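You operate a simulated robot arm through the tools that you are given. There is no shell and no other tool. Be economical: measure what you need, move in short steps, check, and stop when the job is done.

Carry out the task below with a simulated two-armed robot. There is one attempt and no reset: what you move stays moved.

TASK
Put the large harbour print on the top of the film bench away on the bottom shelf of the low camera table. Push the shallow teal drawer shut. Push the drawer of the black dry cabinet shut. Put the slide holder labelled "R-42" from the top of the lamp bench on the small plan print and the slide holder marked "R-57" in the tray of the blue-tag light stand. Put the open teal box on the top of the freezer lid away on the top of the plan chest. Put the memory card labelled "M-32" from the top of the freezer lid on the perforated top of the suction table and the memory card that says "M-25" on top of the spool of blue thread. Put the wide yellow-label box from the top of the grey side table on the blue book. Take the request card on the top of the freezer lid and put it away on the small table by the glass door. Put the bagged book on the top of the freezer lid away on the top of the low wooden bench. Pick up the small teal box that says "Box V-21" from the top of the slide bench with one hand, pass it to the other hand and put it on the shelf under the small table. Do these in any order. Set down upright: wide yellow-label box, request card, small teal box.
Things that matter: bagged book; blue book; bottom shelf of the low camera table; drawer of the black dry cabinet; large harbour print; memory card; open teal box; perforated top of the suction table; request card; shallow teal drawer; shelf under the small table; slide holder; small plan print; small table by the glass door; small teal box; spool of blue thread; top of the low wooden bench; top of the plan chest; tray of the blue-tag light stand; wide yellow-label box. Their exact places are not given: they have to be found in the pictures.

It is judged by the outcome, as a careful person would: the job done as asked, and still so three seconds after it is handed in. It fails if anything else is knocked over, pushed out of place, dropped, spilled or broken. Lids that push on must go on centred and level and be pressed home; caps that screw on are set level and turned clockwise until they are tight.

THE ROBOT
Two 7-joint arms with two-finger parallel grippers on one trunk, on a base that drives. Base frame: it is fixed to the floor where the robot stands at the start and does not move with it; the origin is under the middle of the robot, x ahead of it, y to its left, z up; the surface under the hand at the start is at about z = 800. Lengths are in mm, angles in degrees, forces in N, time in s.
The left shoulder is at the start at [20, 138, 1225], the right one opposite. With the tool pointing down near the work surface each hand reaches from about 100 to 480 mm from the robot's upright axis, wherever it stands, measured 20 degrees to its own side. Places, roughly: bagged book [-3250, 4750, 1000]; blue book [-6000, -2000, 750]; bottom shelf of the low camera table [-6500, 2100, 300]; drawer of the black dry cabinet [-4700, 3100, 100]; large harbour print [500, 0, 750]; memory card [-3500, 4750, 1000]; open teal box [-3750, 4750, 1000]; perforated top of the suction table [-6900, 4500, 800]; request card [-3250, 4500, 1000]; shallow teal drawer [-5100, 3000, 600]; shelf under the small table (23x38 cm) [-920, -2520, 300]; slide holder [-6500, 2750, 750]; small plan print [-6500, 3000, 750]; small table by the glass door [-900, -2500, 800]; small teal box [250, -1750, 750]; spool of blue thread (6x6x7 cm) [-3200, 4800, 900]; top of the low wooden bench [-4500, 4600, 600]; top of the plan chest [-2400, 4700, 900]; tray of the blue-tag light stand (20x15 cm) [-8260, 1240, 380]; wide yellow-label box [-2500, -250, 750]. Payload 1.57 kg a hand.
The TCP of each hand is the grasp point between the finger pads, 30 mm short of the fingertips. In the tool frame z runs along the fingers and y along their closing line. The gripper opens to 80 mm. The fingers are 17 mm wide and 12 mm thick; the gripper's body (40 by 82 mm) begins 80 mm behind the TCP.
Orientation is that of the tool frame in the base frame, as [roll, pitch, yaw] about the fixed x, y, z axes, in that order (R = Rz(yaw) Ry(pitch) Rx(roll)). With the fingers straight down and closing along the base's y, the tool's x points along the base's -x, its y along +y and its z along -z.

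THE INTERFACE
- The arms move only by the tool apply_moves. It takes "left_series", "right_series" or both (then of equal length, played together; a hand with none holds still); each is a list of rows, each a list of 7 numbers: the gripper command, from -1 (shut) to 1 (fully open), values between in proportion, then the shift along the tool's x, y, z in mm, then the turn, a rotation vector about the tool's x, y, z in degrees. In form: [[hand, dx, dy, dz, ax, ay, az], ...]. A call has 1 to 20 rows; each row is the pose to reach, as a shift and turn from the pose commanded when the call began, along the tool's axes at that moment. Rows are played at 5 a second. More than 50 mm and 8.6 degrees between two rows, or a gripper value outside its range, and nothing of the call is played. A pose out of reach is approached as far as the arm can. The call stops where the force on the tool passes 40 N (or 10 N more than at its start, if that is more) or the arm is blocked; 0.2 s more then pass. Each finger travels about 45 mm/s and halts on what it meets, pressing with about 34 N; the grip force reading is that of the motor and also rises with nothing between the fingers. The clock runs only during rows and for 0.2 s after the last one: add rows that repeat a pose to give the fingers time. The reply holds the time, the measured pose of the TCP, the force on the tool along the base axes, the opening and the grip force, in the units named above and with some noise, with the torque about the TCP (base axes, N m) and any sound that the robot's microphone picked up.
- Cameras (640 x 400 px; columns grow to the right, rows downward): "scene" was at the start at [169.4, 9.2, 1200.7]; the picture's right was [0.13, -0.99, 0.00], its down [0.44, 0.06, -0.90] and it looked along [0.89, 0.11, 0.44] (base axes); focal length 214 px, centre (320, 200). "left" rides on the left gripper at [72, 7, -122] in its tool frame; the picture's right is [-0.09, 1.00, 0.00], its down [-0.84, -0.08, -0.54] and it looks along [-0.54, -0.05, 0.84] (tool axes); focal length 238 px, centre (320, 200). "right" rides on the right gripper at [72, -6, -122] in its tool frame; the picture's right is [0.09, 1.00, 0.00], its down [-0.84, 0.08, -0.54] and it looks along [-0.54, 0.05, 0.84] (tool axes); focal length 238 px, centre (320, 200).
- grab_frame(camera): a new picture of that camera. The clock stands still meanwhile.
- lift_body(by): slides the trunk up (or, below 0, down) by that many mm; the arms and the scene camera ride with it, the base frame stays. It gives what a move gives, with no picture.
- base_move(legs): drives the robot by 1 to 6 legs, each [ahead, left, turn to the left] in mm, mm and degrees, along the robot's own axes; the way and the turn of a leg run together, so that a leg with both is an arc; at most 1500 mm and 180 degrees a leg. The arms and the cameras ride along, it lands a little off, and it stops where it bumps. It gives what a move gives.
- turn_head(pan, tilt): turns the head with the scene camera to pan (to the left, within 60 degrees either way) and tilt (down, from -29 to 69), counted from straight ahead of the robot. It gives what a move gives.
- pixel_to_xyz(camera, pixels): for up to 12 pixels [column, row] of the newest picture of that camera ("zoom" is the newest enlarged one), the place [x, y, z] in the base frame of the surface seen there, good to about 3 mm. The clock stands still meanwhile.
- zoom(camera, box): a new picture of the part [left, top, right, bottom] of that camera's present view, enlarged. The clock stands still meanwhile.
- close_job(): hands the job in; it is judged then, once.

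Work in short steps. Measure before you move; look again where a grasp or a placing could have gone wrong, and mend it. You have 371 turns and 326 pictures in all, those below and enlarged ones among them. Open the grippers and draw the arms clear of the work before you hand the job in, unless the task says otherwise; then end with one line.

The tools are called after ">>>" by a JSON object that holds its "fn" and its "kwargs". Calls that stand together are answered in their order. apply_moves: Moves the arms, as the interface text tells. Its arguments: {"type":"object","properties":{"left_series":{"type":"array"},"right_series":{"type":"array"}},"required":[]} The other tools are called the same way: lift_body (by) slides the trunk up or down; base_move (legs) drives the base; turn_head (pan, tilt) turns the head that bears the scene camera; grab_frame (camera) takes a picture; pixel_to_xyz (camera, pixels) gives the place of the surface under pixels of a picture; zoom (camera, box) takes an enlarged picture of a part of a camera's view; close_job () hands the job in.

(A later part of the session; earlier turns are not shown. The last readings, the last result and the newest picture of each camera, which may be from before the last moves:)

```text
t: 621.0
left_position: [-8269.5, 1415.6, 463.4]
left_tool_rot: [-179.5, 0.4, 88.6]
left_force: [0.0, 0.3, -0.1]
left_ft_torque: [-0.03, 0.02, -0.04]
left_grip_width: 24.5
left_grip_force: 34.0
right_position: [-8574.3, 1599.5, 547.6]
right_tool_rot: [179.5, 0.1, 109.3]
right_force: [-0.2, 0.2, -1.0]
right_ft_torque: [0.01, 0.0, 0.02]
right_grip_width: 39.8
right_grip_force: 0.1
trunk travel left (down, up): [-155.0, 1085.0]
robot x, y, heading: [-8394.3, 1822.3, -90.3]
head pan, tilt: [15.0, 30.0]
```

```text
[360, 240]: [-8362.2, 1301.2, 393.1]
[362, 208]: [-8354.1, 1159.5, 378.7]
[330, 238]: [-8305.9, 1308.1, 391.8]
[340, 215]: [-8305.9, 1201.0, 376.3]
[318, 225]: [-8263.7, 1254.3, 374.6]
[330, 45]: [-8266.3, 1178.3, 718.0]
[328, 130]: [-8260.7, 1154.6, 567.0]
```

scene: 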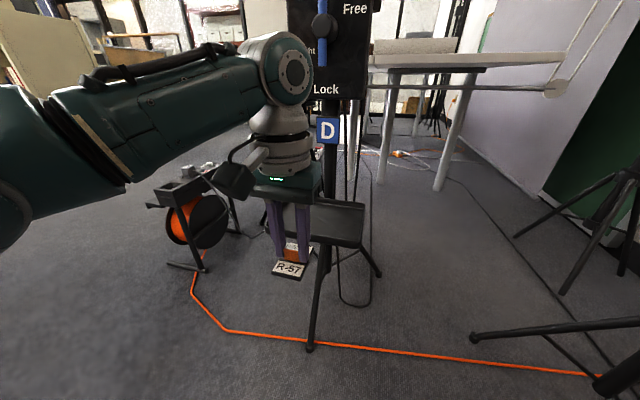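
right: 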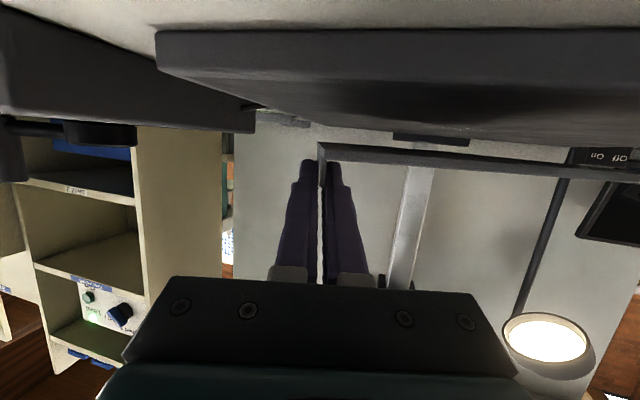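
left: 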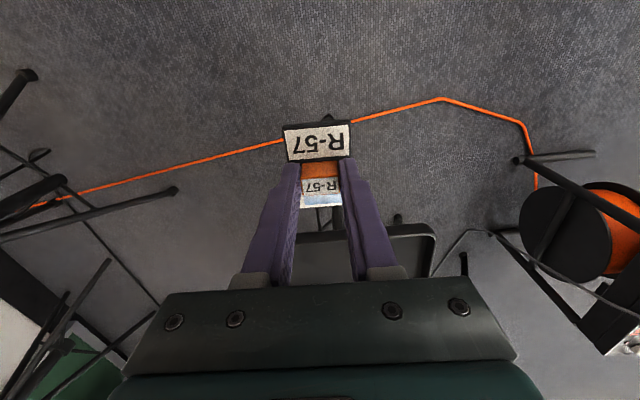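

Tray rim front y 1308 (z 392), floor z 376. I drive ahead 160.

>>> {"fn": "base_move", "kwargs": {"legs": [[160, 0, 0.3]]}}

>>> {"fn": "grab_frame", "kwargs": {"camera": "scene"}}

>>> {"fn": "grab_frame", "kwargs": {"camera": "left"}}

```text
t: 622.4
left_position: [-8265.8, 1258.4, 461.3]
left_tool_rot: [-179.6, 0.4, 89.0]
left_force: [-0.7, 0.1, -0.4]
left_ft_torque: [-0.03, -0.03, -0.04]
left_grip_width: 24.9
left_grip_force: 33.7
right_position: [-8570.6, 1439.9, 548.0]
right_tool_rot: [179.4, 0.0, 109.7]
right_force: [0.4, 0.2, 0.0]
right_ft_torque: [-0.02, 0.0, 0.02]
right_grip_width: 40.0
right_grip_force: 0.1
trunk travel left (down, up): [-155.0, 1085.0]
robot x, y, heading: [-8388.2, 1662.7, -89.9]
head pan, tilt: [15.0, 30.0]
```

```text
150 pictures are left
```

scene: 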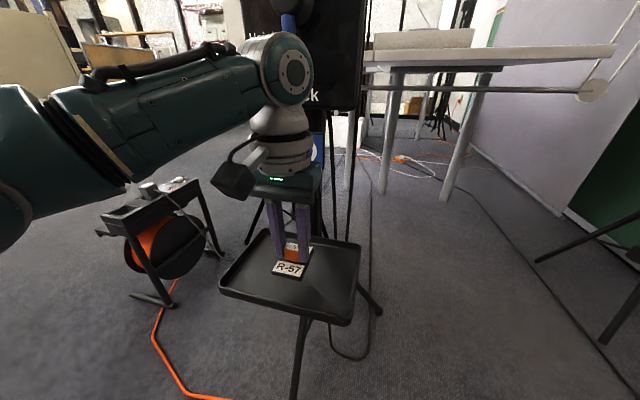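

```text
149 pictures are left
```

left: 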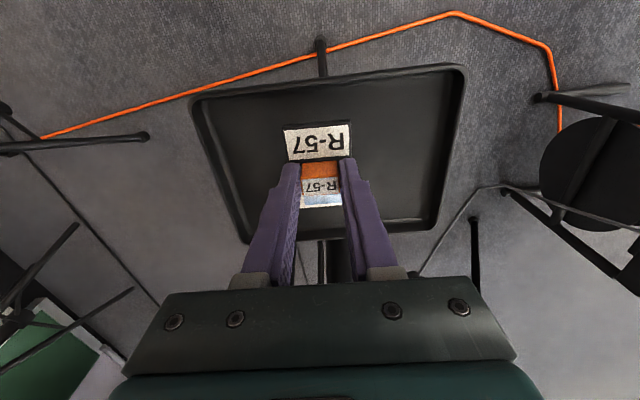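

Centred over the tray. I lower the trunk 41 then 4 more and check contact.

>>> {"fn": "lift_body", "kwargs": {"by": -41}}

>>> {"fn": "lift_body", "kwargs": {"by": -4}}

```text
t: 623.3
left_position: [-8266.3, 1258.1, 421.1]
left_tool_rot: [-179.5, 0.2, 89.0]
left_force: [0.3, -0.5, -0.2]
left_ft_torque: [0.01, 0.01, 0.01]
left_grip_width: 24.6
left_grip_force: 34.3
right_position: [-8571.0, 1438.7, 506.6]
right_tool_rot: [179.5, 0.1, 109.7]
right_force: [-0.4, 0.7, 0.0]
right_ft_torque: [0.01, 0.02, 0.03]
right_grip_width: 40.2
right_grip_force: 0.0
trunk travel left (down, up): [-114.0, 1126.0]
robot x, y, heading: [-8390.4, 1663.5, -90.2]
head pan, tilt: [15.0, 30.0]
```

```text
t: 623.8
left_position: [-8266.9, 1258.6, 417.1]
left_tool_rot: [-179.6, 0.4, 88.9]
left_force: [0.4, 1.2, 1.6]
left_ft_torque: [-0.04, -0.05, 0.0]
left_grip_width: 24.4
left_grip_force: 34.1
right_position: [-8570.6, 1440.6, 502.3]
right_tool_rot: [179.6, 0.0, 109.7]
right_force: [0.3, 0.0, 0.7]
right_ft_torque: [-0.03, -0.01, -0.02]
right_grip_width: 40.0
right_grip_force: 0.0
trunk travel left (down, up): [-110.0, 1130.0]
robot x, y, heading: [-8388.8, 1665.1, -89.9]
head pan, tilt: [15.0, 30.0]
```

Light contact. Release, rise, and back away.

>>> {"fn": "apply_moves", "kwargs": {"left_series": [[0, 0, 0, 1, 0, 0, 0], [0, 0, 0, 1, 0, 0, 0], [0, 0, 0, 1, 0, 0, 0], [0, 0, 0, -25, 0, 0, 0], [0, 0, 0, -50, 0, 0, 0], [0, 0, 0, -50, 0, 0, 0]]}}

>>> {"fn": "base_move", "kwargs": {"legs": [[-700, 0, 0]]}}

>>> {"fn": "turn_head", "kwargs": {"pan": 5, "tilt": 20}}

>>> {"fn": "zoom", "kwargs": {"camera": "scene", "box": [220, 140, 460, 290]}}

```text
t: 625.2
left_position: [-8267.9, 1258.3, 467.8]
left_tool_rot: [-179.5, 0.2, 89.0]
left_force: [0.0, -0.4, 0.2]
left_ft_torque: [-0.01, 0.0, -0.02]
left_grip_width: 40.0
left_grip_force: 0.2
right_position: [-8571.8, 1440.1, 502.8]
right_tool_rot: [179.6, 0.1, 109.8]
right_force: [0.3, -0.3, -0.4]
right_ft_torque: [-0.02, 0.02, 0.0]
right_grip_width: 39.7
right_grip_force: 0.1
trunk travel left (down, up): [-110.0, 1130.0]
robot x, y, heading: [-8394.5, 1660.5, -89.7]
head pan, tilt: [15.0, 30.0]
```

```text
t: 629.0
left_position: [-8267.2, 1957.6, 467.6]
left_tool_rot: [-179.6, 0.3, 89.0]
left_force: [-0.3, -0.1, -1.0]
left_ft_torque: [0.01, 0.03, 0.02]
left_grip_width: 40.1
left_grip_force: 0.1
right_position: [-8572.6, 2140.0, 504.3]
right_tool_rot: [179.4, 0.2, 109.8]
right_force: [-0.2, 0.1, -0.4]
right_ft_torque: [0.01, 0.01, -0.05]
right_grip_width: 40.1
right_grip_force: 0.1
trunk travel left (down, up): [-110.0, 1130.0]
robot x, y, heading: [-8394.9, 2362.1, -90.1]
head pan, tilt: [15.0, 30.0]
```

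```text
t: 629.8
left_position: [-8267.6, 1958.2, 468.0]
left_tool_rot: [-179.6, 0.2, 89.0]
left_force: [0.3, -0.6, -0.3]
left_ft_torque: [0.02, 0.02, 0.03]
left_grip_width: 39.8
left_grip_force: 0.0
right_position: [-8572.2, 2139.0, 502.8]
right_tool_rot: [179.5, 0.1, 109.8]
right_force: [-0.1, 0.5, -0.5]
right_ft_torque: [-0.01, 0.0, -0.01]
right_grip_width: 40.3
right_grip_force: 0.0
trunk travel left (down, up): [-110.0, 1130.0]
robot x, y, heading: [-8393.1, 2362.5, -89.9]
head pan, tilt: [5.0, 20.0]
```

```text
2.67 times, centred on (340, 215) of scene
```

zoom: 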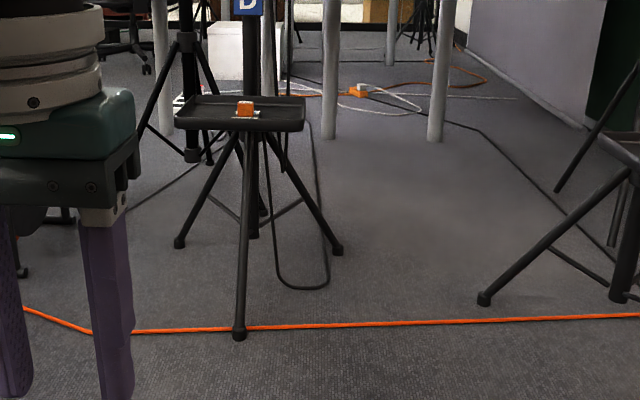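

R-57 sits in tray D. Next the drawers: I raise the trunk and drive along y≈3750 to x≈−5000, facing south.

>>> {"fn": "lift_body", "kwargs": {"by": 400}}

>>> {"fn": "lift_body", "kwargs": {"by": 100}}

>>> {"fn": "base_move", "kwargs": {"legs": [[-1380, 0, 0], [0, 1500, 0], [0, 1500, 0], [0, 350, 0]]}}

>>> {"fn": "turn_head", "kwargs": {"pan": 0, "tilt": 25}}

>>> {"fn": "grab_frame", "kwargs": {"camera": "scene"}}

```text
t: 633.6
left_position: [-8267.6, 1958.4, 866.9]
left_tool_rot: [-179.5, 0.3, 89.0]
left_force: [-0.4, 0.4, 1.1]
left_ft_torque: [-0.03, -0.02, 0.01]
left_grip_width: 40.0
left_grip_force: 0.2
right_position: [-8573.1, 2139.6, 902.9]
right_tool_rot: [179.4, 0.0, 109.8]
right_force: [-0.5, -0.4, -0.4]
right_ft_torque: [0.02, -0.02, 0.01]
right_grip_width: 40.5
right_grip_force: 0.0
trunk travel left (down, up): [-510.0, 730.0]
robot x, y, heading: [-8396.9, 2367.9, -90.2]
head pan, tilt: [5.0, 20.0]
```

```text
t: 634.9
left_position: [-8267.7, 1958.1, 967.8]
left_tool_rot: [-179.6, 0.2, 89.0]
left_force: [0.0, -0.3, 0.2]
left_ft_torque: [-0.01, -0.01, 0.0]
left_grip_width: 39.9
left_grip_force: 0.1
right_position: [-8573.2, 2140.2, 1002.4]
right_tool_rot: [179.5, 0.0, 109.8]
right_force: [-0.7, -0.4, 0.5]
right_ft_torque: [0.01, 0.02, 0.0]
right_grip_width: 40.3
right_grip_force: 0.1
trunk travel left (down, up): [-610.0, 630.0]
robot x, y, heading: [-8390.7, 2363.7, -89.9]
head pan, tilt: [5.0, 20.0]
```

```text
t: 657.7
left_position: [-4932.8, 3304.9, 968.4]
left_tool_rot: [-179.6, 0.3, 88.4]
left_force: [0.9, 1.4, 0.0]
left_ft_torque: [0.03, 0.0, 0.03]
left_grip_width: 40.0
left_grip_force: 0.0
right_position: [-5235.1, 3488.3, 1002.8]
right_tool_rot: [179.5, 0.1, 109.2]
right_force: [0.2, 0.0, 0.4]
right_ft_torque: [0.02, -0.02, 0.0]
right_grip_width: 40.2
right_grip_force: 0.0
trunk travel left (down, up): [-610.0, 630.0]
robot x, y, heading: [-5054.2, 3711.8, -90.5]
head pan, tilt: [5.0, 20.0]
```

```text
t: 658.3
left_position: [-4932.2, 3303.7, 968.0]
left_tool_rot: [-179.6, 0.3, 88.6]
left_force: [0.3, -0.2, -0.3]
left_ft_torque: [-0.02, 0.01, -0.04]
left_grip_width: 40.2
left_grip_force: 0.1
right_position: [-5235.9, 3488.1, 1002.5]
right_tool_rot: [179.5, 0.1, 109.2]
right_force: [-0.4, 0.0, -0.5]
right_ft_torque: [-0.01, 0.01, 0.0]
right_grip_width: 40.3
right_grip_force: 0.1
trunk travel left (down, up): [-610.0, 630.0]
robot x, y, heading: [-5051.3, 3709.8, -90.4]
head pan, tilt: [0.0, 25.0]
```

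```text
147 pictures are left
```

scene: 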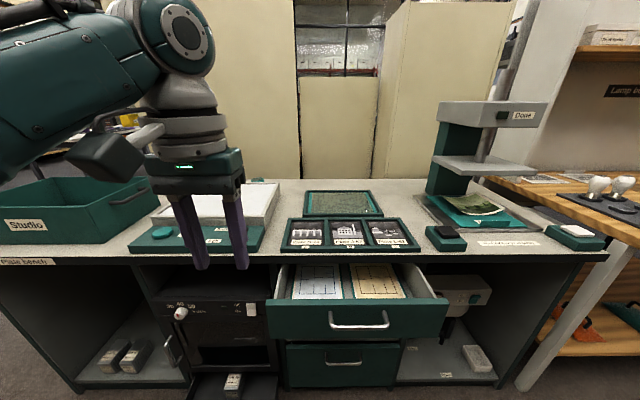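

Teal drawer open at (355,310) and the dry-cabinet drawer open at (230,385). I measure both.

>>> {"fn": "turn_head", "kwargs": {"pan": 10, "tilt": 45}}

>>> {"fn": "grab_frame", "kwargs": {"camera": "scene"}}

```text
t: 659.2
left_position: [-4933.1, 3302.2, 967.5]
left_tool_rot: [-179.7, 0.4, 88.5]
left_force: [-0.1, -0.8, -0.3]
left_ft_torque: [-0.01, -0.02, 0.02]
left_grip_width: 40.0
left_grip_force: 0.1
right_position: [-5237.2, 3488.8, 1003.0]
right_tool_rot: [179.5, 0.1, 109.2]
right_force: [-0.2, 0.6, -0.1]
right_ft_torque: [0.02, -0.01, -0.03]
right_grip_width: 40.0
right_grip_force: 0.1
trunk travel left (down, up): [-610.0, 630.0]
robot x, y, heading: [-5053.6, 3713.9, -90.3]
head pan, tilt: [10.0, 45.0]
```

```text
146 pictures are left
```

scene: 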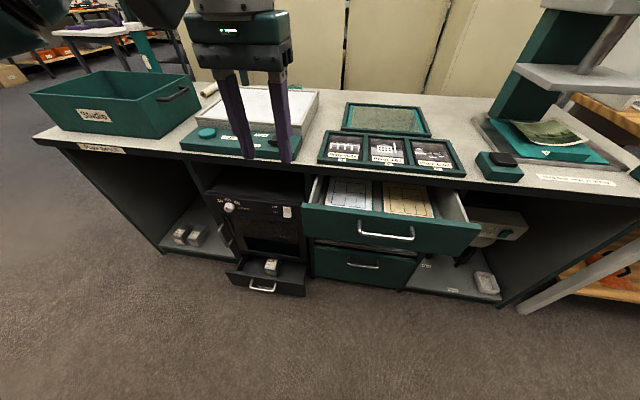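

>>> {"fn": "pixel_to_xyz", "kwargs": {"camera": "scene", "pixels": [[300, 225], [385, 238], [478, 245], [385, 225], [310, 205], [350, 165], [230, 280], [262, 288], [303, 292], [265, 280], [232, 255], [380, 262]]}}

>>> {"fn": "zoom", "kwargs": {"camera": "scene", "box": [200, 180, 500, 300]}}

```text
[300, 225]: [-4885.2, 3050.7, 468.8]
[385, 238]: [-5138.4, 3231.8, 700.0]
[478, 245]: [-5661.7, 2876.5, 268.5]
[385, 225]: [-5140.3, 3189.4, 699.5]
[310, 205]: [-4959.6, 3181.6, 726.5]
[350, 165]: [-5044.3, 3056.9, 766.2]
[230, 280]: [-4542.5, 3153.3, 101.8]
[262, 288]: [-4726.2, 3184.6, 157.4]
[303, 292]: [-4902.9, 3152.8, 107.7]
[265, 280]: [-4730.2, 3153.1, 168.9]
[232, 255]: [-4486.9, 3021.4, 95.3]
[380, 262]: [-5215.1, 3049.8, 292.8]
```

```text
2.13 times, centred on (350, 240) of scene
```

zoom: 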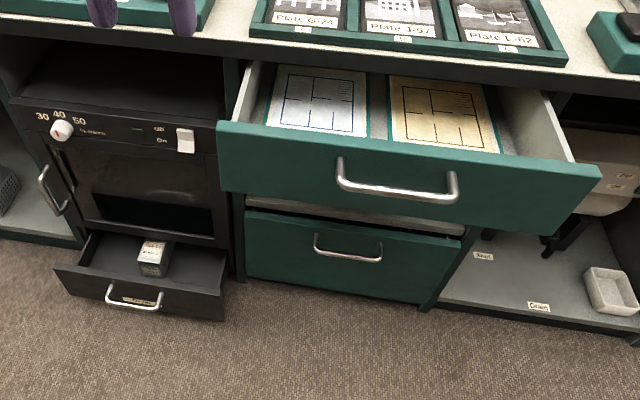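

Teal drawer handle: x≈−5140, y 3232, z 700 (closed fronts are at y≈3050). I'll push on the handle with closed vertical fingers of the left hand.

>>> {"fn": "apply_moves", "kwargs": {"left_series": [[-1, 40, 0, 0, 0, 0, 0], [-1, 80, 0, 0, 0, 0, 0], [-1, 120, 0, 0, 0, 0, 0], [-1, 160, 0, 0, 0, 0, 0], [-1, 165, 0, 20, 0, 0, 0], [-1, 165, 0, 20, 0, 0, 0]]}}

>>> {"fn": "lift_body", "kwargs": {"by": -230}}

>>> {"fn": "base_move", "kwargs": {"legs": [[0, -207, 0.3], [190, 0, 0]]}}

>>> {"fn": "turn_head", "kwargs": {"pan": 20, "tilt": 40}}

>>> {"fn": "grab_frame", "kwargs": {"camera": "scene"}}

```text
t: 660.6
left_position: [-4928.5, 3468.7, 948.6]
left_tool_rot: [-179.6, 0.2, 88.4]
left_force: [0.5, -0.7, -0.8]
left_ft_torque: [-0.02, -0.04, 0.0]
left_grip_width: 0.0
left_grip_force: 21.2
right_position: [-5237.1, 3489.1, 1002.0]
right_tool_rot: [179.5, 0.1, 109.2]
right_force: [-0.4, 0.0, 0.2]
right_ft_torque: [0.01, 0.02, -0.01]
right_grip_width: 40.0
right_grip_force: 0.1
trunk travel left (down, up): [-610.0, 630.0]
robot x, y, heading: [-5055.0, 3712.9, -90.6]
head pan, tilt: [10.0, 45.0]
```

```text
t: 663.0
left_position: [-4929.3, 3468.8, 718.4]
left_tool_rot: [-179.6, 0.3, 88.5]
left_force: [-0.4, 0.8, 0.0]
left_ft_torque: [-0.02, -0.02, 0.0]
left_grip_width: 0.0
left_grip_force: 20.8
right_position: [-5237.6, 3489.1, 772.9]
right_tool_rot: [179.5, 0.1, 109.2]
right_force: [0.5, 0.6, -0.7]
right_ft_torque: [0.03, -0.02, 0.01]
right_grip_width: 40.0
right_grip_force: 0.1
trunk travel left (down, up): [-380.0, 860.0]
robot x, y, heading: [-5055.2, 3711.0, -90.4]
head pan, tilt: [10.0, 45.0]
```

```text
t: 665.8
left_position: [-5132.8, 3281.3, 718.0]
left_tool_rot: [-179.6, 0.2, 88.9]
left_force: [0.1, -0.6, 0.1]
left_ft_torque: [0.0, -0.02, -0.01]
left_grip_width: 0.0
left_grip_force: 21.3
right_position: [-5439.0, 3300.6, 773.3]
right_tool_rot: [179.6, 0.2, 109.5]
right_force: [-0.3, 0.2, -1.1]
right_ft_torque: [0.01, 0.02, 0.01]
right_grip_width: 40.1
right_grip_force: 0.1
trunk travel left (down, up): [-380.0, 860.0]
robot x, y, heading: [-5257.2, 3526.1, -90.0]
head pan, tilt: [10.0, 45.0]
```

```text
t: 666.5
left_position: [-5132.4, 3280.6, 716.7]
left_tool_rot: [-179.7, 0.3, 88.9]
left_force: [0.0, -0.1, 0.5]
left_ft_torque: [-0.03, -0.01, -0.02]
left_grip_width: 0.1
left_grip_force: 21.3
right_position: [-5440.0, 3301.5, 772.9]
right_tool_rot: [179.4, 0.1, 109.7]
right_force: [-0.7, -0.7, 0.2]
right_ft_torque: [0.0, -0.01, 0.0]
right_grip_width: 40.0
right_grip_force: 0.1
trunk travel left (down, up): [-380.0, 860.0]
robot x, y, heading: [-5256.8, 3521.0, -90.3]
head pan, tilt: [20.0, 40.0]
```

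```text
144 pictures are left
```

scene: 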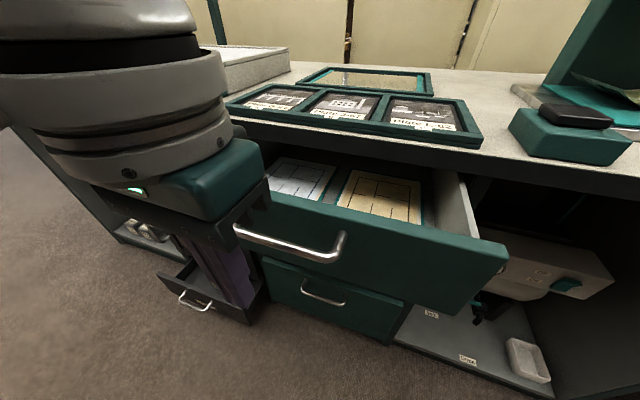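

Fingers are just in front of the handle. I push forward in small steps.

>>> {"fn": "apply_moves", "kwargs": {"left_series": [[-1, -15, 0, 0, 0, 0, 0], [-1, -30, 0, 0, 0, 0, 0], [-1, -45, 0, 0, 0, 0, 0], [-1, -60, 0, 0, 0, 0, 0], [-1, -75, 0, 0, 0, 0, 0], [-1, -90, 0, 0, 0, 0, 0], [-1, -105, 0, 0, 0, 0, 0], [-1, -120, 0, 0, 0, 0, 0], [-1, -135, 0, 0, 0, 0, 0], [-1, -150, 0, 0, 0, 0, 0], [-1, -165, 0, 0, 0, 0, 0], [-1, -178, 0, 0, 0, 0, 0], [-1, -178, 0, 0, 0, 0, 0]]}}

>>> {"fn": "grab_frame", "kwargs": {"camera": "scene"}}

```text
t: 669.3
left_position: [-5135.8, 3103.4, 717.5]
left_tool_rot: [-179.6, 0.2, 88.6]
left_force: [-0.4, 0.4, -0.4]
left_ft_torque: [0.0, -0.01, 0.0]
left_grip_width: 0.0
left_grip_force: 21.2
right_position: [-5439.7, 3300.4, 772.4]
right_tool_rot: [179.6, 0.1, 109.6]
right_force: [-0.2, -0.6, 0.2]
right_ft_torque: [0.02, 0.0, -0.02]
right_grip_width: 39.9
right_grip_force: 0.1
trunk travel left (down, up): [-380.0, 860.0]
robot x, y, heading: [-5256.9, 3527.5, -90.1]
head pan, tilt: [20.0, 40.0]
```

```text
143 pictures are left
```

scene: 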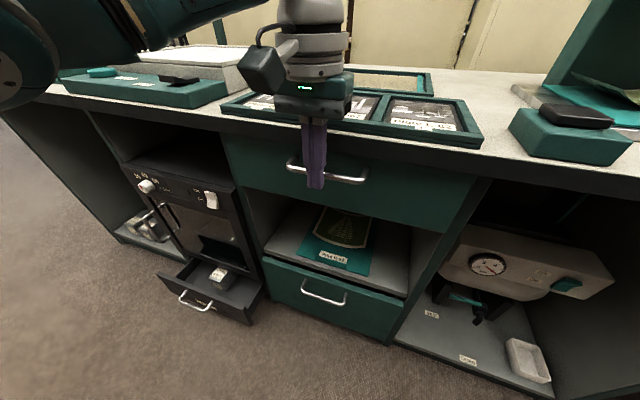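

Nearly shut; I push on until resistance is felt.

>>> {"fn": "apply_moves", "kwargs": {"left_series": [[-1, -5, 0, 0, 0, 0, 0], [-1, -10, 0, 0, 0, 0, 0], [-1, -15, 0, 0, 0, 0, 0], [-1, -20, 0, 0, 0, 0, 0], [-1, -20, 0, 0, 0, 0, 0]]}}

>>> {"fn": "pixel_to_xyz", "kwargs": {"camera": "scene", "pixels": [[410, 190], [350, 180], [240, 155], [340, 295], [460, 165], [430, 200]]}}

```text
t: 670.2
left_position: [-5136.1, 3098.7, 714.2]
left_tool_rot: [-179.7, -1.5, 88.7]
left_force: [-0.8, 25.5, 9.2]
left_ft_torque: [0.26, -0.14, 0.05]
left_grip_width: 0.0
left_grip_force: 22.0
right_position: [-5439.7, 3307.7, 772.5]
right_tool_rot: [179.5, -0.3, 109.4]
right_force: [0.5, -0.6, -0.6]
right_ft_torque: [-0.01, -0.05, -0.03]
right_grip_width: 40.3
right_grip_force: 0.1
trunk travel left (down, up): [-380.0, 860.0]
robot x, y, heading: [-5256.5, 3523.6, -89.7]
head pan, tilt: [20.0, 40.0]
stopped in row 4 (left hand): the force on the tool passed its limit at 43 N (the readings are from after the stop); the commanded pose is now the measured one
```

```text
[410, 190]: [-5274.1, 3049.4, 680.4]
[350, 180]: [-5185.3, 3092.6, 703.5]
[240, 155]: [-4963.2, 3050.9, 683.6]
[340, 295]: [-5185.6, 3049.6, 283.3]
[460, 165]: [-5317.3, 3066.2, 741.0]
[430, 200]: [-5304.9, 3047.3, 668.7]
```

Teal drawer is shut (front y 3050, 43 N stop). Next the dry-cabinet drawer: retract, shift east, lower fully.

>>> {"fn": "apply_moves", "kwargs": {"left_series": [[-1, 30, 0, 0, 0, 0, 0], [-1, 65, 0, 0, 0, 0, 0], [-1, 100, 0, 0, 0, 0, 0], [-1, 120, 0, 0, 0, 0, 0]]}}

>>> {"fn": "base_move", "kwargs": {"legs": [[-140, 0, 0], [0, 405, 0]]}}

>>> {"fn": "lift_body", "kwargs": {"by": -375}}

>>> {"fn": "apply_moves", "kwargs": {"left_series": [[-1, 0, 0, 35, 0, 0, 0], [-1, 0, 0, 70, 0, 0, 0], [-1, 0, 0, 105, 0, 0, 0], [-1, 0, 0, 140, 0, 0, 0], [-1, 0, 0, 165, 0, 0, 0], [-1, 0, 0, 165, 0, 0, 0]]}}

>>> {"fn": "turn_head", "kwargs": {"pan": 20, "tilt": 25}}

>>> {"fn": "grab_frame", "kwargs": {"camera": "scene"}}

```text
t: 671.2
left_position: [-5133.6, 3210.4, 717.0]
left_tool_rot: [-179.6, -0.5, 88.7]
left_force: [0.3, 0.0, 0.3]
left_ft_torque: [0.02, 0.0, 0.0]
left_grip_width: 0.0
left_grip_force: 21.5
right_position: [-5439.8, 3302.5, 772.5]
right_tool_rot: [179.4, 0.2, 109.5]
right_force: [0.4, 0.5, 0.1]
right_ft_torque: [0.01, 0.03, 0.02]
right_grip_width: 39.9
right_grip_force: 0.1
trunk travel left (down, up): [-380.0, 860.0]
robot x, y, heading: [-5258.5, 3527.4, -90.3]
head pan, tilt: [20.0, 40.0]
```

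```text
t: 674.7
left_position: [-4727.9, 3348.8, 719.3]
left_tool_rot: [-179.6, -0.6, 88.9]
left_force: [-0.1, 0.5, 0.1]
left_ft_torque: [-0.04, 0.0, -0.01]
left_grip_width: 0.2
left_grip_force: 20.9
right_position: [-5033.0, 3439.9, 774.2]
right_tool_rot: [179.5, 0.2, 109.7]
right_force: [-0.7, 0.5, -0.5]
right_ft_torque: [-0.03, 0.02, -0.03]
right_grip_width: 39.9
right_grip_force: 0.1
trunk travel left (down, up): [-380.0, 860.0]
robot x, y, heading: [-4853.9, 3663.9, -89.9]
head pan, tilt: [20.0, 40.0]
```

```text
t: 678.3
left_position: [-4728.1, 3348.8, 343.4]
left_tool_rot: [-179.7, -0.6, 88.9]
left_force: [-0.2, -0.5, 0.6]
left_ft_torque: [0.0, 0.01, -0.02]
left_grip_width: 0.0
left_grip_force: 21.6
right_position: [-5034.4, 3439.7, 398.3]
right_tool_rot: [179.5, 0.2, 109.7]
right_force: [0.6, -0.4, -0.5]
right_ft_torque: [0.02, -0.02, 0.02]
right_grip_width: 39.7
right_grip_force: 0.0
trunk travel left (down, up): [-5.0, 1235.0]
robot x, y, heading: [-4853.3, 3663.7, -89.9]
head pan, tilt: [20.0, 40.0]
```

```text
t: 679.7
left_position: [-4726.7, 3351.6, 178.9]
left_tool_rot: [-179.6, -0.6, 88.9]
left_force: [0.1, -0.5, 0.1]
left_ft_torque: [-0.01, -0.02, 0.03]
left_grip_width: 0.0
left_grip_force: 20.8
right_position: [-5032.6, 3440.2, 398.5]
right_tool_rot: [179.5, 0.1, 109.6]
right_force: [-0.1, -0.7, 0.4]
right_ft_torque: [0.0, 0.0, -0.01]
right_grip_width: 40.1
right_grip_force: 0.0
trunk travel left (down, up): [-5.0, 1235.0]
robot x, y, heading: [-4853.8, 3664.3, -89.9]
head pan, tilt: [20.0, 40.0]
```

```text
t: 680.5
left_position: [-4727.7, 3352.2, 177.9]
left_tool_rot: [-179.6, -0.7, 88.9]
left_force: [0.2, -1.0, 0.2]
left_ft_torque: [-0.03, -0.01, 0.0]
left_grip_width: 0.0
left_grip_force: 21.3
right_position: [-5034.0, 3440.9, 398.6]
right_tool_rot: [179.5, 0.1, 109.8]
right_force: [1.1, 0.3, 0.1]
right_ft_torque: [-0.03, 0.02, 0.01]
right_grip_width: 39.9
right_grip_force: 0.0
trunk travel left (down, up): [-5.0, 1235.0]
robot x, y, heading: [-4852.6, 3662.8, -89.7]
head pan, tilt: [20.0, 25.0]
```

```text
142 pictures are left
```

scene: 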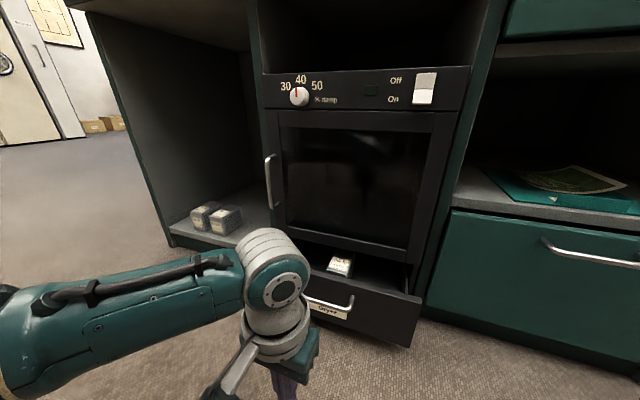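

Low enough. I drive ahead 135 and push with the arm.

>>> {"fn": "base_move", "kwargs": {"legs": [[135, 0, 0]]}}

>>> {"fn": "apply_moves", "kwargs": {"left_series": [[-1, -15, 0, 0, 0, 0, 0], [-1, -30, 0, 0, 0, 0, 0], [-1, -45, 0, 0, 0, 0, 0], [-1, -60, 0, 0, 0, 0, 0], [-1, -75, 0, 0, 0, 0, 0], [-1, -90, 0, 0, 0, 0, 0], [-1, -105, 0, 0, 0, 0, 0], [-1, -120, 0, 0, 0, 0, 0], [-1, -135, 0, 0, 0, 0, 0], [-1, -150, 0, 0, 0, 0, 0], [-1, -150, 0, 0, 0, 0, 0]]}}

>>> {"fn": "grab_frame", "kwargs": {"camera": "scene"}}

```text
t: 681.8
left_position: [-4728.0, 3222.3, 177.1]
left_tool_rot: [-179.5, -0.6, 88.9]
left_force: [0.6, 0.4, -0.2]
left_ft_torque: [-0.05, 0.02, -0.02]
left_grip_width: 0.0
left_grip_force: 21.0
right_position: [-5034.0, 3310.7, 398.1]
right_tool_rot: [179.5, 0.0, 109.7]
right_force: [0.3, 0.7, -0.7]
right_ft_torque: [-0.03, 0.01, -0.02]
right_grip_width: 40.0
right_grip_force: 0.0
trunk travel left (down, up): [-5.0, 1235.0]
robot x, y, heading: [-4851.7, 3529.3, -89.9]
head pan, tilt: [20.0, 25.0]
```

```text
t: 684.2
left_position: [-4727.0, 3124.0, 180.4]
left_tool_rot: [-179.5, -0.6, 88.9]
left_force: [-0.1, 0.5, 0.4]
left_ft_torque: [0.02, 0.0, -0.01]
left_grip_width: 0.0
left_grip_force: 21.0
left hand out of reach, approached as far as the arm can: row 7, 8, 9, 10, 11
right_position: [-5033.5, 3308.4, 398.0]
right_tool_rot: [179.5, 0.1, 109.7]
right_force: [0.7, -0.7, -0.6]
right_ft_torque: [0.03, 0.02, 0.01]
right_grip_width: 40.2
right_grip_force: 0.1
trunk travel left (down, up): [-5.0, 1235.0]
robot x, y, heading: [-4851.7, 3532.1, -90.2]
head pan, tilt: [20.0, 25.0]
```

```text
141 pictures are left
```

scene: 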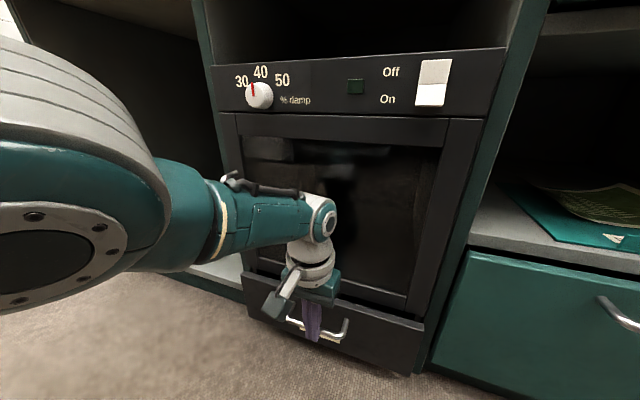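

Arm reach is exhausted at y 3124; I push the rest with the base.

>>> {"fn": "base_move", "kwargs": {"legs": [[45, 0, 0]]}}

>>> {"fn": "pixel_to_xyz", "kwargs": {"camera": "scene", "pixels": [[380, 330], [420, 230], [340, 325]]}}

>>> {"fn": "grab_frame", "kwargs": {"camera": "scene"}}

>>> {"fn": "pixel_to_xyz", "kwargs": {"camera": "scene", "pixels": [[380, 330], [400, 345], [440, 120], [440, 300], [420, 370], [340, 325]]}}

```text
t: 685.2
left_position: [-4725.9, 3099.2, 176.4]
left_tool_rot: [-179.7, -3.2, 89.2]
left_force: [-0.5, 5.1, 1.8]
left_ft_torque: [0.09, -0.04, 0.01]
left_grip_width: 0.0
left_grip_force: 21.6
right_position: [-5034.3, 3269.8, 397.0]
right_tool_rot: [179.5, 0.0, 109.7]
right_force: [0.3, -0.6, 0.0]
right_ft_torque: [-0.01, 0.03, 0.0]
right_grip_width: 40.0
right_grip_force: 0.0
trunk travel left (down, up): [-5.0, 1235.0]
robot x, y, heading: [-4853.4, 3492.4, -89.8]
head pan, tilt: [20.0, 25.0]
stopped in leg 1: the force on the tool passed its limit at 55 N (the readings are from after the stop); the commanded pose is now the measured one
```

```text
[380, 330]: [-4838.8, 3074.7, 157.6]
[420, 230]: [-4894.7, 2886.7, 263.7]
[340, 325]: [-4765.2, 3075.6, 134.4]
```

```text
140 pictures are left
```

scene: 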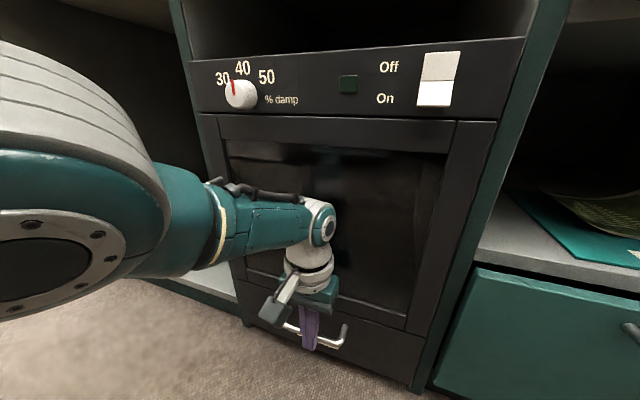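

```text
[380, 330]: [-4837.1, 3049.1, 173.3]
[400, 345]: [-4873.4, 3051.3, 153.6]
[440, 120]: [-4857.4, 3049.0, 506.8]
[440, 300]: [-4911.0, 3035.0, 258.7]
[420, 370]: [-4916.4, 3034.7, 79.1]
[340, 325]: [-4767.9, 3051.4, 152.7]
```

Dry-cabinet drawer is shut (front flush at y 3049). I back away, raise the trunk and left hand, and go to the freezer facing north.

>>> {"fn": "base_move", "kwargs": {"legs": [[-230, 0, 0]]}}

>>> {"fn": "lift_body", "kwargs": {"by": 400}}

>>> {"fn": "lift_body", "kwargs": {"by": 350}}

>>> {"fn": "apply_moves", "kwargs": {"left_series": [[0, 40, 0, -20, 0, 0, 0], [0, 80, 0, -40, 0, 0, 0], [0, 110, 0, -70, 0, 0, 0], [0, 140, 0, -100, 0, 0, 0], [0, 160, 0, -130, 0, 0, 0], [0, 160, 0, -160, 0, 0, 0], [0, 160, 0, -160, 0, 0, 0]]}}

>>> {"fn": "base_move", "kwargs": {"legs": [[0, 0, 90], [0, 0, 90], [0, -1400, 0]]}}

>>> {"fn": "turn_head", "kwargs": {"pan": 0, "tilt": 20}}

>>> {"fn": "grab_frame", "kwargs": {"camera": "scene"}}

```text
t: 686.9
left_position: [-4727.7, 3320.8, 177.7]
left_tool_rot: [-179.7, -2.8, 89.1]
left_force: [0.1, 1.1, 0.6]
left_ft_torque: [0.04, 0.02, 0.01]
left_grip_width: 0.0
left_grip_force: 20.9
right_position: [-5034.4, 3494.6, 397.8]
right_tool_rot: [179.6, 0.2, 109.7]
right_force: [0.1, -0.1, -0.5]
right_ft_torque: [0.0, -0.02, 0.0]
right_grip_width: 40.2
right_grip_force: 0.0
trunk travel left (down, up): [-5.0, 1235.0]
robot x, y, heading: [-4853.6, 3722.2, -90.0]
head pan, tilt: [20.0, 25.0]
```

```text
t: 690.7
left_position: [-4727.3, 3324.1, 576.1]
left_tool_rot: [-179.7, -3.0, 89.0]
left_force: [0.6, 0.3, 0.2]
left_ft_torque: [0.01, 0.03, 0.03]
left_grip_width: 0.0
left_grip_force: 21.4
right_position: [-5034.4, 3497.4, 797.5]
right_tool_rot: [179.5, 0.1, 109.7]
right_force: [0.8, -0.8, -0.1]
right_ft_torque: [0.02, -0.04, 0.04]
right_grip_width: 40.3
right_grip_force: 0.0
trunk travel left (down, up): [-405.0, 835.0]
robot x, y, heading: [-4852.0, 3718.6, -90.0]
head pan, tilt: [20.0, 25.0]
```

```text
t: 694.1
left_position: [-4727.6, 3324.3, 927.0]
left_tool_rot: [-179.7, -2.9, 89.1]
left_force: [-0.1, 0.3, -0.2]
left_ft_torque: [0.0, 0.0, 0.01]
left_grip_width: 0.1
left_grip_force: 21.3
right_position: [-5033.2, 3497.1, 1148.4]
right_tool_rot: [179.5, 0.0, 109.8]
right_force: [0.4, 0.4, -1.1]
right_ft_torque: [0.03, 0.01, 0.01]
right_grip_width: 39.8
right_grip_force: 0.0
trunk travel left (down, up): [-755.0, 485.0]
robot x, y, heading: [-4852.6, 3719.2, -89.8]
head pan, tilt: [20.0, 25.0]
```

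```text
t: 695.7
left_position: [-4722.9, 3476.1, 1094.5]
left_tool_rot: [-179.7, -2.9, 89.1]
left_force: [0.3, -0.8, -1.1]
left_ft_torque: [0.02, -0.02, -0.01]
left_grip_width: 39.9
left_grip_force: 0.1
right_position: [-5033.9, 3497.1, 1148.0]
right_tool_rot: [179.5, 0.1, 109.8]
right_force: [-0.1, -0.2, 0.1]
right_ft_torque: [0.02, 0.02, 0.01]
right_grip_width: 40.3
right_grip_force: 0.1
trunk travel left (down, up): [-755.0, 485.0]
robot x, y, heading: [-4853.4, 3721.2, -89.7]
head pan, tilt: [20.0, 25.0]
```

```text
t: 710.4
left_position: [-3573.0, 3961.2, 1095.1]
left_tool_rot: [-179.7, -2.8, -91.1]
left_force: [0.3, 0.0, -0.2]
left_ft_torque: [0.01, -0.01, -0.02]
left_grip_width: 39.8
left_grip_force: 0.0
right_position: [-3264.0, 3939.5, 1147.3]
right_tool_rot: [179.4, 0.2, -70.5]
right_force: [-0.3, -0.4, 0.6]
right_ft_torque: [0.01, 0.01, -0.01]
right_grip_width: 39.8
right_grip_force: 0.0
trunk travel left (down, up): [-755.0, 485.0]
robot x, y, heading: [-3446.3, 3712.5, 89.8]
head pan, tilt: [20.0, 25.0]
```

```text
t: 711.2
left_position: [-3573.4, 3961.3, 1094.8]
left_tool_rot: [-179.6, -2.9, -91.1]
left_force: [-0.2, 0.1, -0.2]
left_ft_torque: [-0.01, 0.04, -0.01]
left_grip_width: 40.0
left_grip_force: 0.1
right_position: [-3263.4, 3938.1, 1147.4]
right_tool_rot: [179.5, 0.1, -70.6]
right_force: [0.8, -0.4, -0.5]
right_ft_torque: [-0.03, 0.01, -0.01]
right_grip_width: 40.0
right_grip_force: 0.1
trunk travel left (down, up): [-755.0, 485.0]
robot x, y, heading: [-3444.9, 3714.9, 90.2]
head pan, tilt: [0.0, 20.0]
```

```text
139 pictures are left
```

scene: 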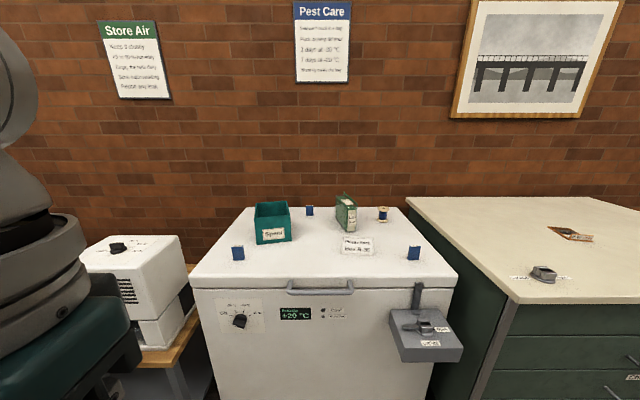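

The freezer lid with all items is in front. I come closer and zoom.

>>> {"fn": "base_move", "kwargs": {"legs": [[270, 0, 0]]}}

>>> {"fn": "turn_head", "kwargs": {"pan": 0, "tilt": 30}}

>>> {"fn": "zoom", "kwargs": {"camera": "scene", "box": [200, 150, 440, 300]}}

>>> {"fn": "grab_frame", "kwargs": {"camera": "scene"}}

```text
t: 713.1
left_position: [-3571.8, 4232.6, 1093.8]
left_tool_rot: [-179.7, -3.0, -91.1]
left_force: [-0.4, -1.0, -0.4]
left_ft_torque: [-0.01, -0.04, 0.02]
left_grip_width: 39.8
left_grip_force: 0.0
right_position: [-3262.0, 4210.6, 1148.0]
right_tool_rot: [179.6, 0.2, -70.5]
right_force: [-0.7, 0.0, 0.3]
right_ft_torque: [0.03, 0.0, -0.01]
right_grip_width: 40.1
right_grip_force: 0.0
trunk travel left (down, up): [-755.0, 485.0]
robot x, y, heading: [-3440.3, 3985.4, 89.9]
head pan, tilt: [0.0, 20.0]
```

```text
t: 713.9
left_position: [-3572.6, 4231.9, 1095.4]
left_tool_rot: [-179.8, -2.9, -91.1]
left_force: [-0.2, 0.9, 0.0]
left_ft_torque: [0.03, -0.05, -0.02]
left_grip_width: 39.7
left_grip_force: 0.1
right_position: [-3263.0, 4209.9, 1148.0]
right_tool_rot: [179.5, 0.1, -70.5]
right_force: [-0.5, -0.3, -0.8]
right_ft_torque: [0.02, -0.02, -0.01]
right_grip_width: 39.9
right_grip_force: 0.1
trunk travel left (down, up): [-755.0, 485.0]
robot x, y, heading: [-3444.1, 3988.6, 90.1]
head pan, tilt: [0.0, 30.0]
```

```text
2.67 times, centred on (320, 225) of scene
```

zoom: 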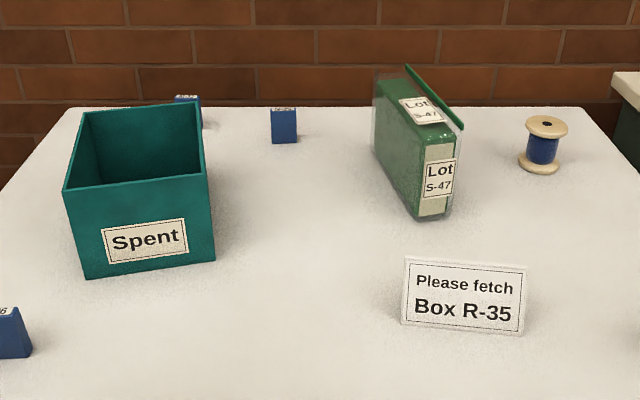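

```text
137 pictures are left
```

scene: 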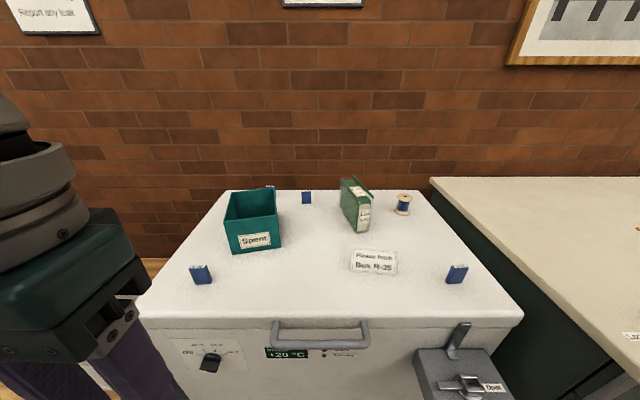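

I zoom on the four blue memory cards to read labels, and measure the objects.

>>> {"fn": "zoom", "kwargs": {"camera": "scene", "box": [180, 255, 230, 295]}}

>>> {"fn": "zoom", "kwargs": {"camera": "scene", "box": [435, 250, 485, 290]}}

>>> {"fn": "zoom", "kwargs": {"camera": "scene", "box": [250, 175, 330, 215]}}

>>> {"fn": "pixel_to_xyz", "kwargs": {"camera": "scene", "pixels": [[202, 267], [457, 267], [306, 193], [270, 188], [403, 196], [403, 207], [374, 262], [225, 222], [252, 248], [355, 205], [365, 225], [320, 300]]}}

```text
10.00 times, centred on (205, 275) of scene
```

zoom: 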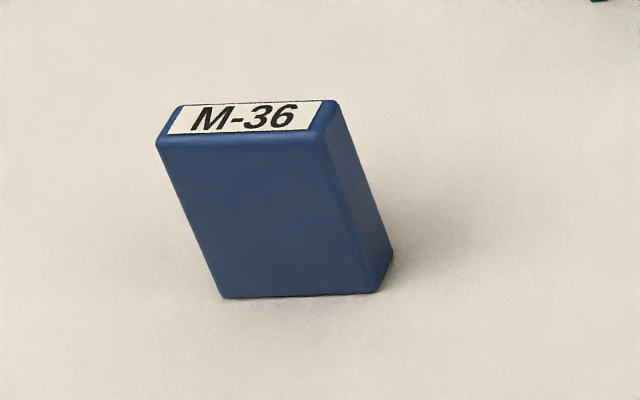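

```text
10.00 times, centred on (460, 270) of scene
```

zoom: 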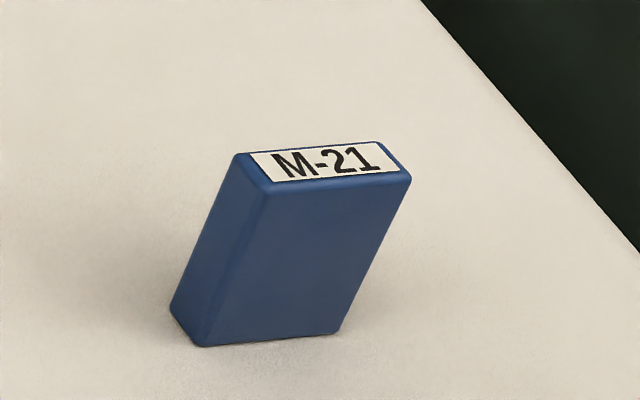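

```text
8.00 times, centred on (290, 195) of scene
```

zoom: 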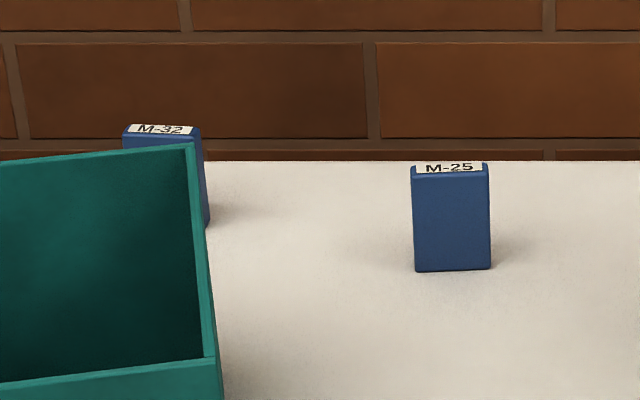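

```text
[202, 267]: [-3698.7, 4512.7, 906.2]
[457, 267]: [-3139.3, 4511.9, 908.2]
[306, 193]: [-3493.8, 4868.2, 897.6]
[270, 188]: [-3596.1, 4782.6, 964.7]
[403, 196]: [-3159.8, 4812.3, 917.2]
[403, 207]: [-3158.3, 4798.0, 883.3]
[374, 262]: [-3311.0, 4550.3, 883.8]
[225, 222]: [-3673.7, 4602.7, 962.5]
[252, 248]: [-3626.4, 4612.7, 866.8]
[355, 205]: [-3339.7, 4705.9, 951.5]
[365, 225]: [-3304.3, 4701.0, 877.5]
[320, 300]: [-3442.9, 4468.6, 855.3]
```

M-25 stands at [-3494,4868], M-32 at ≈[-3590,4865], spool at [-3159,4808]; they are far back. I find how close the base can get to the freezer.

>>> {"fn": "base_move", "kwargs": {"legs": [[150, 0, 0], [60, 0, 0], [60, 0, 0], [60, 0, 0]]}}

>>> {"fn": "turn_head", "kwargs": {"pan": 0, "tilt": 50}}

>>> {"fn": "grab_frame", "kwargs": {"camera": "scene"}}

```text
t: 716.9
left_position: [-3573.4, 4558.3, 1094.6]
left_tool_rot: [-179.6, -2.9, -91.0]
left_force: [0.0, 0.2, 0.6]
left_ft_torque: [-0.03, -0.01, 0.01]
left_grip_width: 39.9
left_grip_force: 0.0
right_position: [-3262.5, 4537.5, 1148.1]
right_tool_rot: [179.5, 0.1, -70.4]
right_force: [-0.4, -0.4, -0.3]
right_ft_torque: [0.01, -0.01, 0.06]
right_grip_width: 40.0
right_grip_force: 0.1
trunk travel left (down, up): [-755.0, 485.0]
robot x, y, heading: [-3442.9, 4317.4, 89.4]
head pan, tilt: [0.0, 30.0]
```

```text
t: 717.8
left_position: [-3573.8, 4560.1, 1095.2]
left_tool_rot: [-179.8, -3.0, -90.9]
left_force: [0.2, -0.2, 0.3]
left_ft_torque: [0.04, -0.01, 0.02]
left_grip_width: 39.9
left_grip_force: 0.1
right_position: [-3262.8, 4538.3, 1147.9]
right_tool_rot: [179.5, 0.2, -70.4]
right_force: [0.1, 0.4, -0.7]
right_ft_torque: [-0.01, 0.0, -0.01]
right_grip_width: 39.8
right_grip_force: 0.0
trunk travel left (down, up): [-755.0, 485.0]
robot x, y, heading: [-3445.3, 4316.1, 89.9]
head pan, tilt: [0.0, 50.0]
```

```text
133 pictures are left
```

scene: 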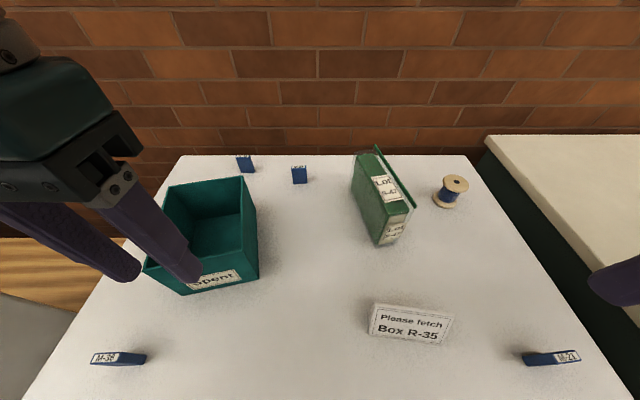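

The base can come as near as y=4316. First M-25 → spool with the left hand pitched 50°: I shift the base right, raise the right hand, then pitch and extend the left.

>>> {"fn": "base_move", "kwargs": {"legs": [[0, -68, 0]]}}

>>> {"fn": "turn_head", "kwargs": {"pan": -15, "tilt": 30}}

>>> {"fn": "apply_moves", "kwargs": {"left_series": [[0.5, -30, 0, 0, 0, -8, 0], [0.5, -60, 0, 0, 0, -16, 0], [0.5, -90, 0, 0, 0, -24, 0], [0.5, -120, 0, 0, 0, -32, 0], [0.5, -145, 0, 0, 0, -40, 0], [0.5, -170, 0, 0, 0, -47, 0], [0.5, -200, 0, 0, 0, -47, 0], [0.5, -230, 0, 0, 0, -47, 0], [0.5, -260, 0, 0, 0, -47, 0], [0.5, -290, 0, 0, 0, -47, 0], [0.5, -310, 0, 0, 0, -47, 0], [0.5, -310, 0, 0, 0, -47, 0]], "right_series": [[0, 15, 0, -15, 0, 0, 0], [0, 30, 0, -30, 0, 0, 0], [0, 30, 0, -45, 0, 0, 0], [0, 30, 0, -45, 0, 0, 0], [0, 30, 0, -45, 0, 0, 0], [0, 30, 0, -45, 0, 0, 0], [0, 30, 0, -45, 0, 0, 0], [0, 30, 0, -45, 0, 0, 0], [0, 30, 0, -45, 0, 0, 0], [0, 30, 0, -45, 0, 0, 0], [0, 30, 0, -45, 0, 0, 0], [0, 30, 0, -45, 0, 0, 0]]}}

>>> {"fn": "grab_frame", "kwargs": {"camera": "left"}}

>>> {"fn": "grab_frame", "kwargs": {"camera": "scene"}}

```text
t: 718.8
left_position: [-3505.2, 4560.7, 1094.6]
left_tool_rot: [-179.7, -2.8, -91.1]
left_force: [-0.5, -0.2, -0.5]
left_ft_torque: [0.02, 0.0, 0.01]
left_grip_width: 39.9
left_grip_force: 0.1
right_position: [-3196.9, 4538.4, 1148.1]
right_tool_rot: [179.5, 0.1, -70.4]
right_force: [0.7, 0.1, -0.9]
right_ft_torque: [0.0, 0.03, -0.03]
right_grip_width: 39.9
right_grip_force: 0.1
trunk travel left (down, up): [-755.0, 485.0]
robot x, y, heading: [-3375.6, 4314.5, 89.9]
head pan, tilt: [0.0, 50.0]
```

```text
t: 719.6
left_position: [-3505.8, 4560.6, 1094.1]
left_tool_rot: [-179.6, -2.9, -91.2]
left_force: [-0.2, -0.3, 0.1]
left_ft_torque: [0.0, 0.01, -0.01]
left_grip_width: 40.1
left_grip_force: 0.1
right_position: [-3195.2, 4537.9, 1148.1]
right_tool_rot: [179.5, 0.1, -70.4]
right_force: [-0.3, -0.1, -0.2]
right_ft_torque: [0.0, -0.01, 0.02]
right_grip_width: 39.8
right_grip_force: 0.1
trunk travel left (down, up): [-755.0, 485.0]
robot x, y, heading: [-3375.2, 4316.7, 89.8]
head pan, tilt: [-15.0, 30.0]
```

```text
t: 722.2
left_position: [-3499.1, 4870.5, 1079.7]
left_tool_rot: [-179.4, 44.0, -90.7]
left_force: [0.3, 0.5, -0.1]
left_ft_torque: [0.01, 0.01, -0.03]
left_grip_width: 59.8
left_grip_force: 0.1
right_position: [-3186.7, 4525.1, 1194.8]
right_tool_rot: [179.5, -0.1, -70.3]
right_force: [0.7, -0.7, 0.0]
right_ft_torque: [0.02, -0.03, 0.03]
right_grip_width: 40.2
right_grip_force: 0.0
right hand out of reach, approached as far as the arm can: row 1, 2, 3, 4, 5, 6, 7, 8, 9, 10, 11, 12
trunk travel left (down, up): [-755.0, 485.0]
robot x, y, heading: [-3380.0, 4316.6, 89.8]
head pan, tilt: [-15.0, 30.0]
```

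```text
132 pictures are left
```

left: 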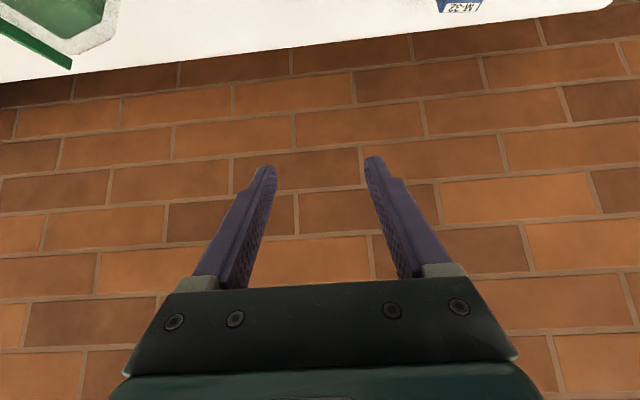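

```text
131 pictures are left
```

scene: 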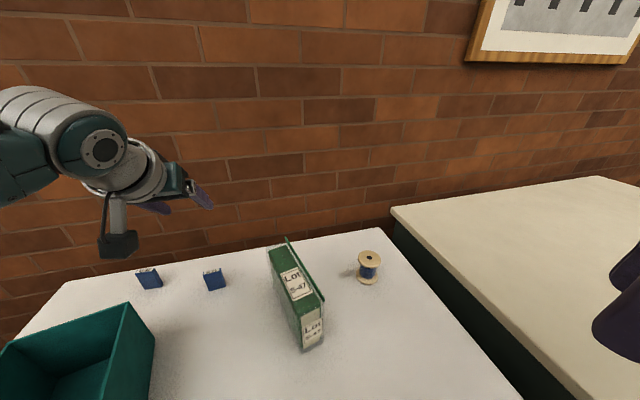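

Left is extended. I zoom on the cards to measure M-25 precisely and the wall.

>>> {"fn": "zoom", "kwargs": {"camera": "scene", "box": [130, 255, 250, 305]}}

>>> {"fn": "pixel_to_xyz", "kwargs": {"camera": "zoom", "pixels": [[400, 110], [490, 90], [410, 95], [450, 85], [415, 175], [505, 150], [450, 135], [60, 100], [140, 80], [100, 75], [320, 20]]}}

```text
5.33 times, centred on (190, 280) of scene
```

zoom: 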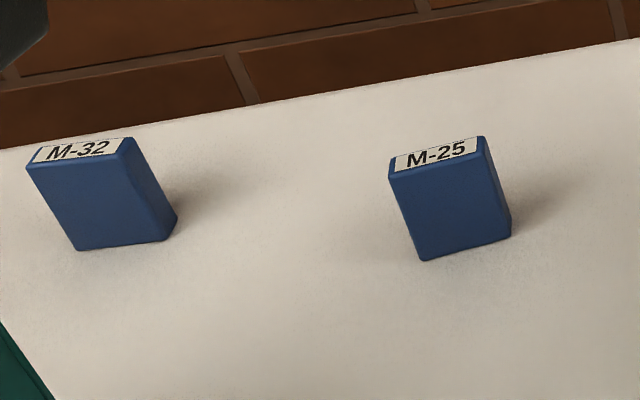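

```text
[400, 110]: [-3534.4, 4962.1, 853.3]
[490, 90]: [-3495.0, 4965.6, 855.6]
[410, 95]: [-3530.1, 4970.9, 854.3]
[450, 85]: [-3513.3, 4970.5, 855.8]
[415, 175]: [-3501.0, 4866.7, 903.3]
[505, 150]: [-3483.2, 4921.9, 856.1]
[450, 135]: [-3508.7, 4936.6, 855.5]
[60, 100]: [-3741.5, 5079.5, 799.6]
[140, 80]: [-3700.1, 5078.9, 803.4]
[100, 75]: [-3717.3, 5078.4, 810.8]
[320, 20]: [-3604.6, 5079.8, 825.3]
```

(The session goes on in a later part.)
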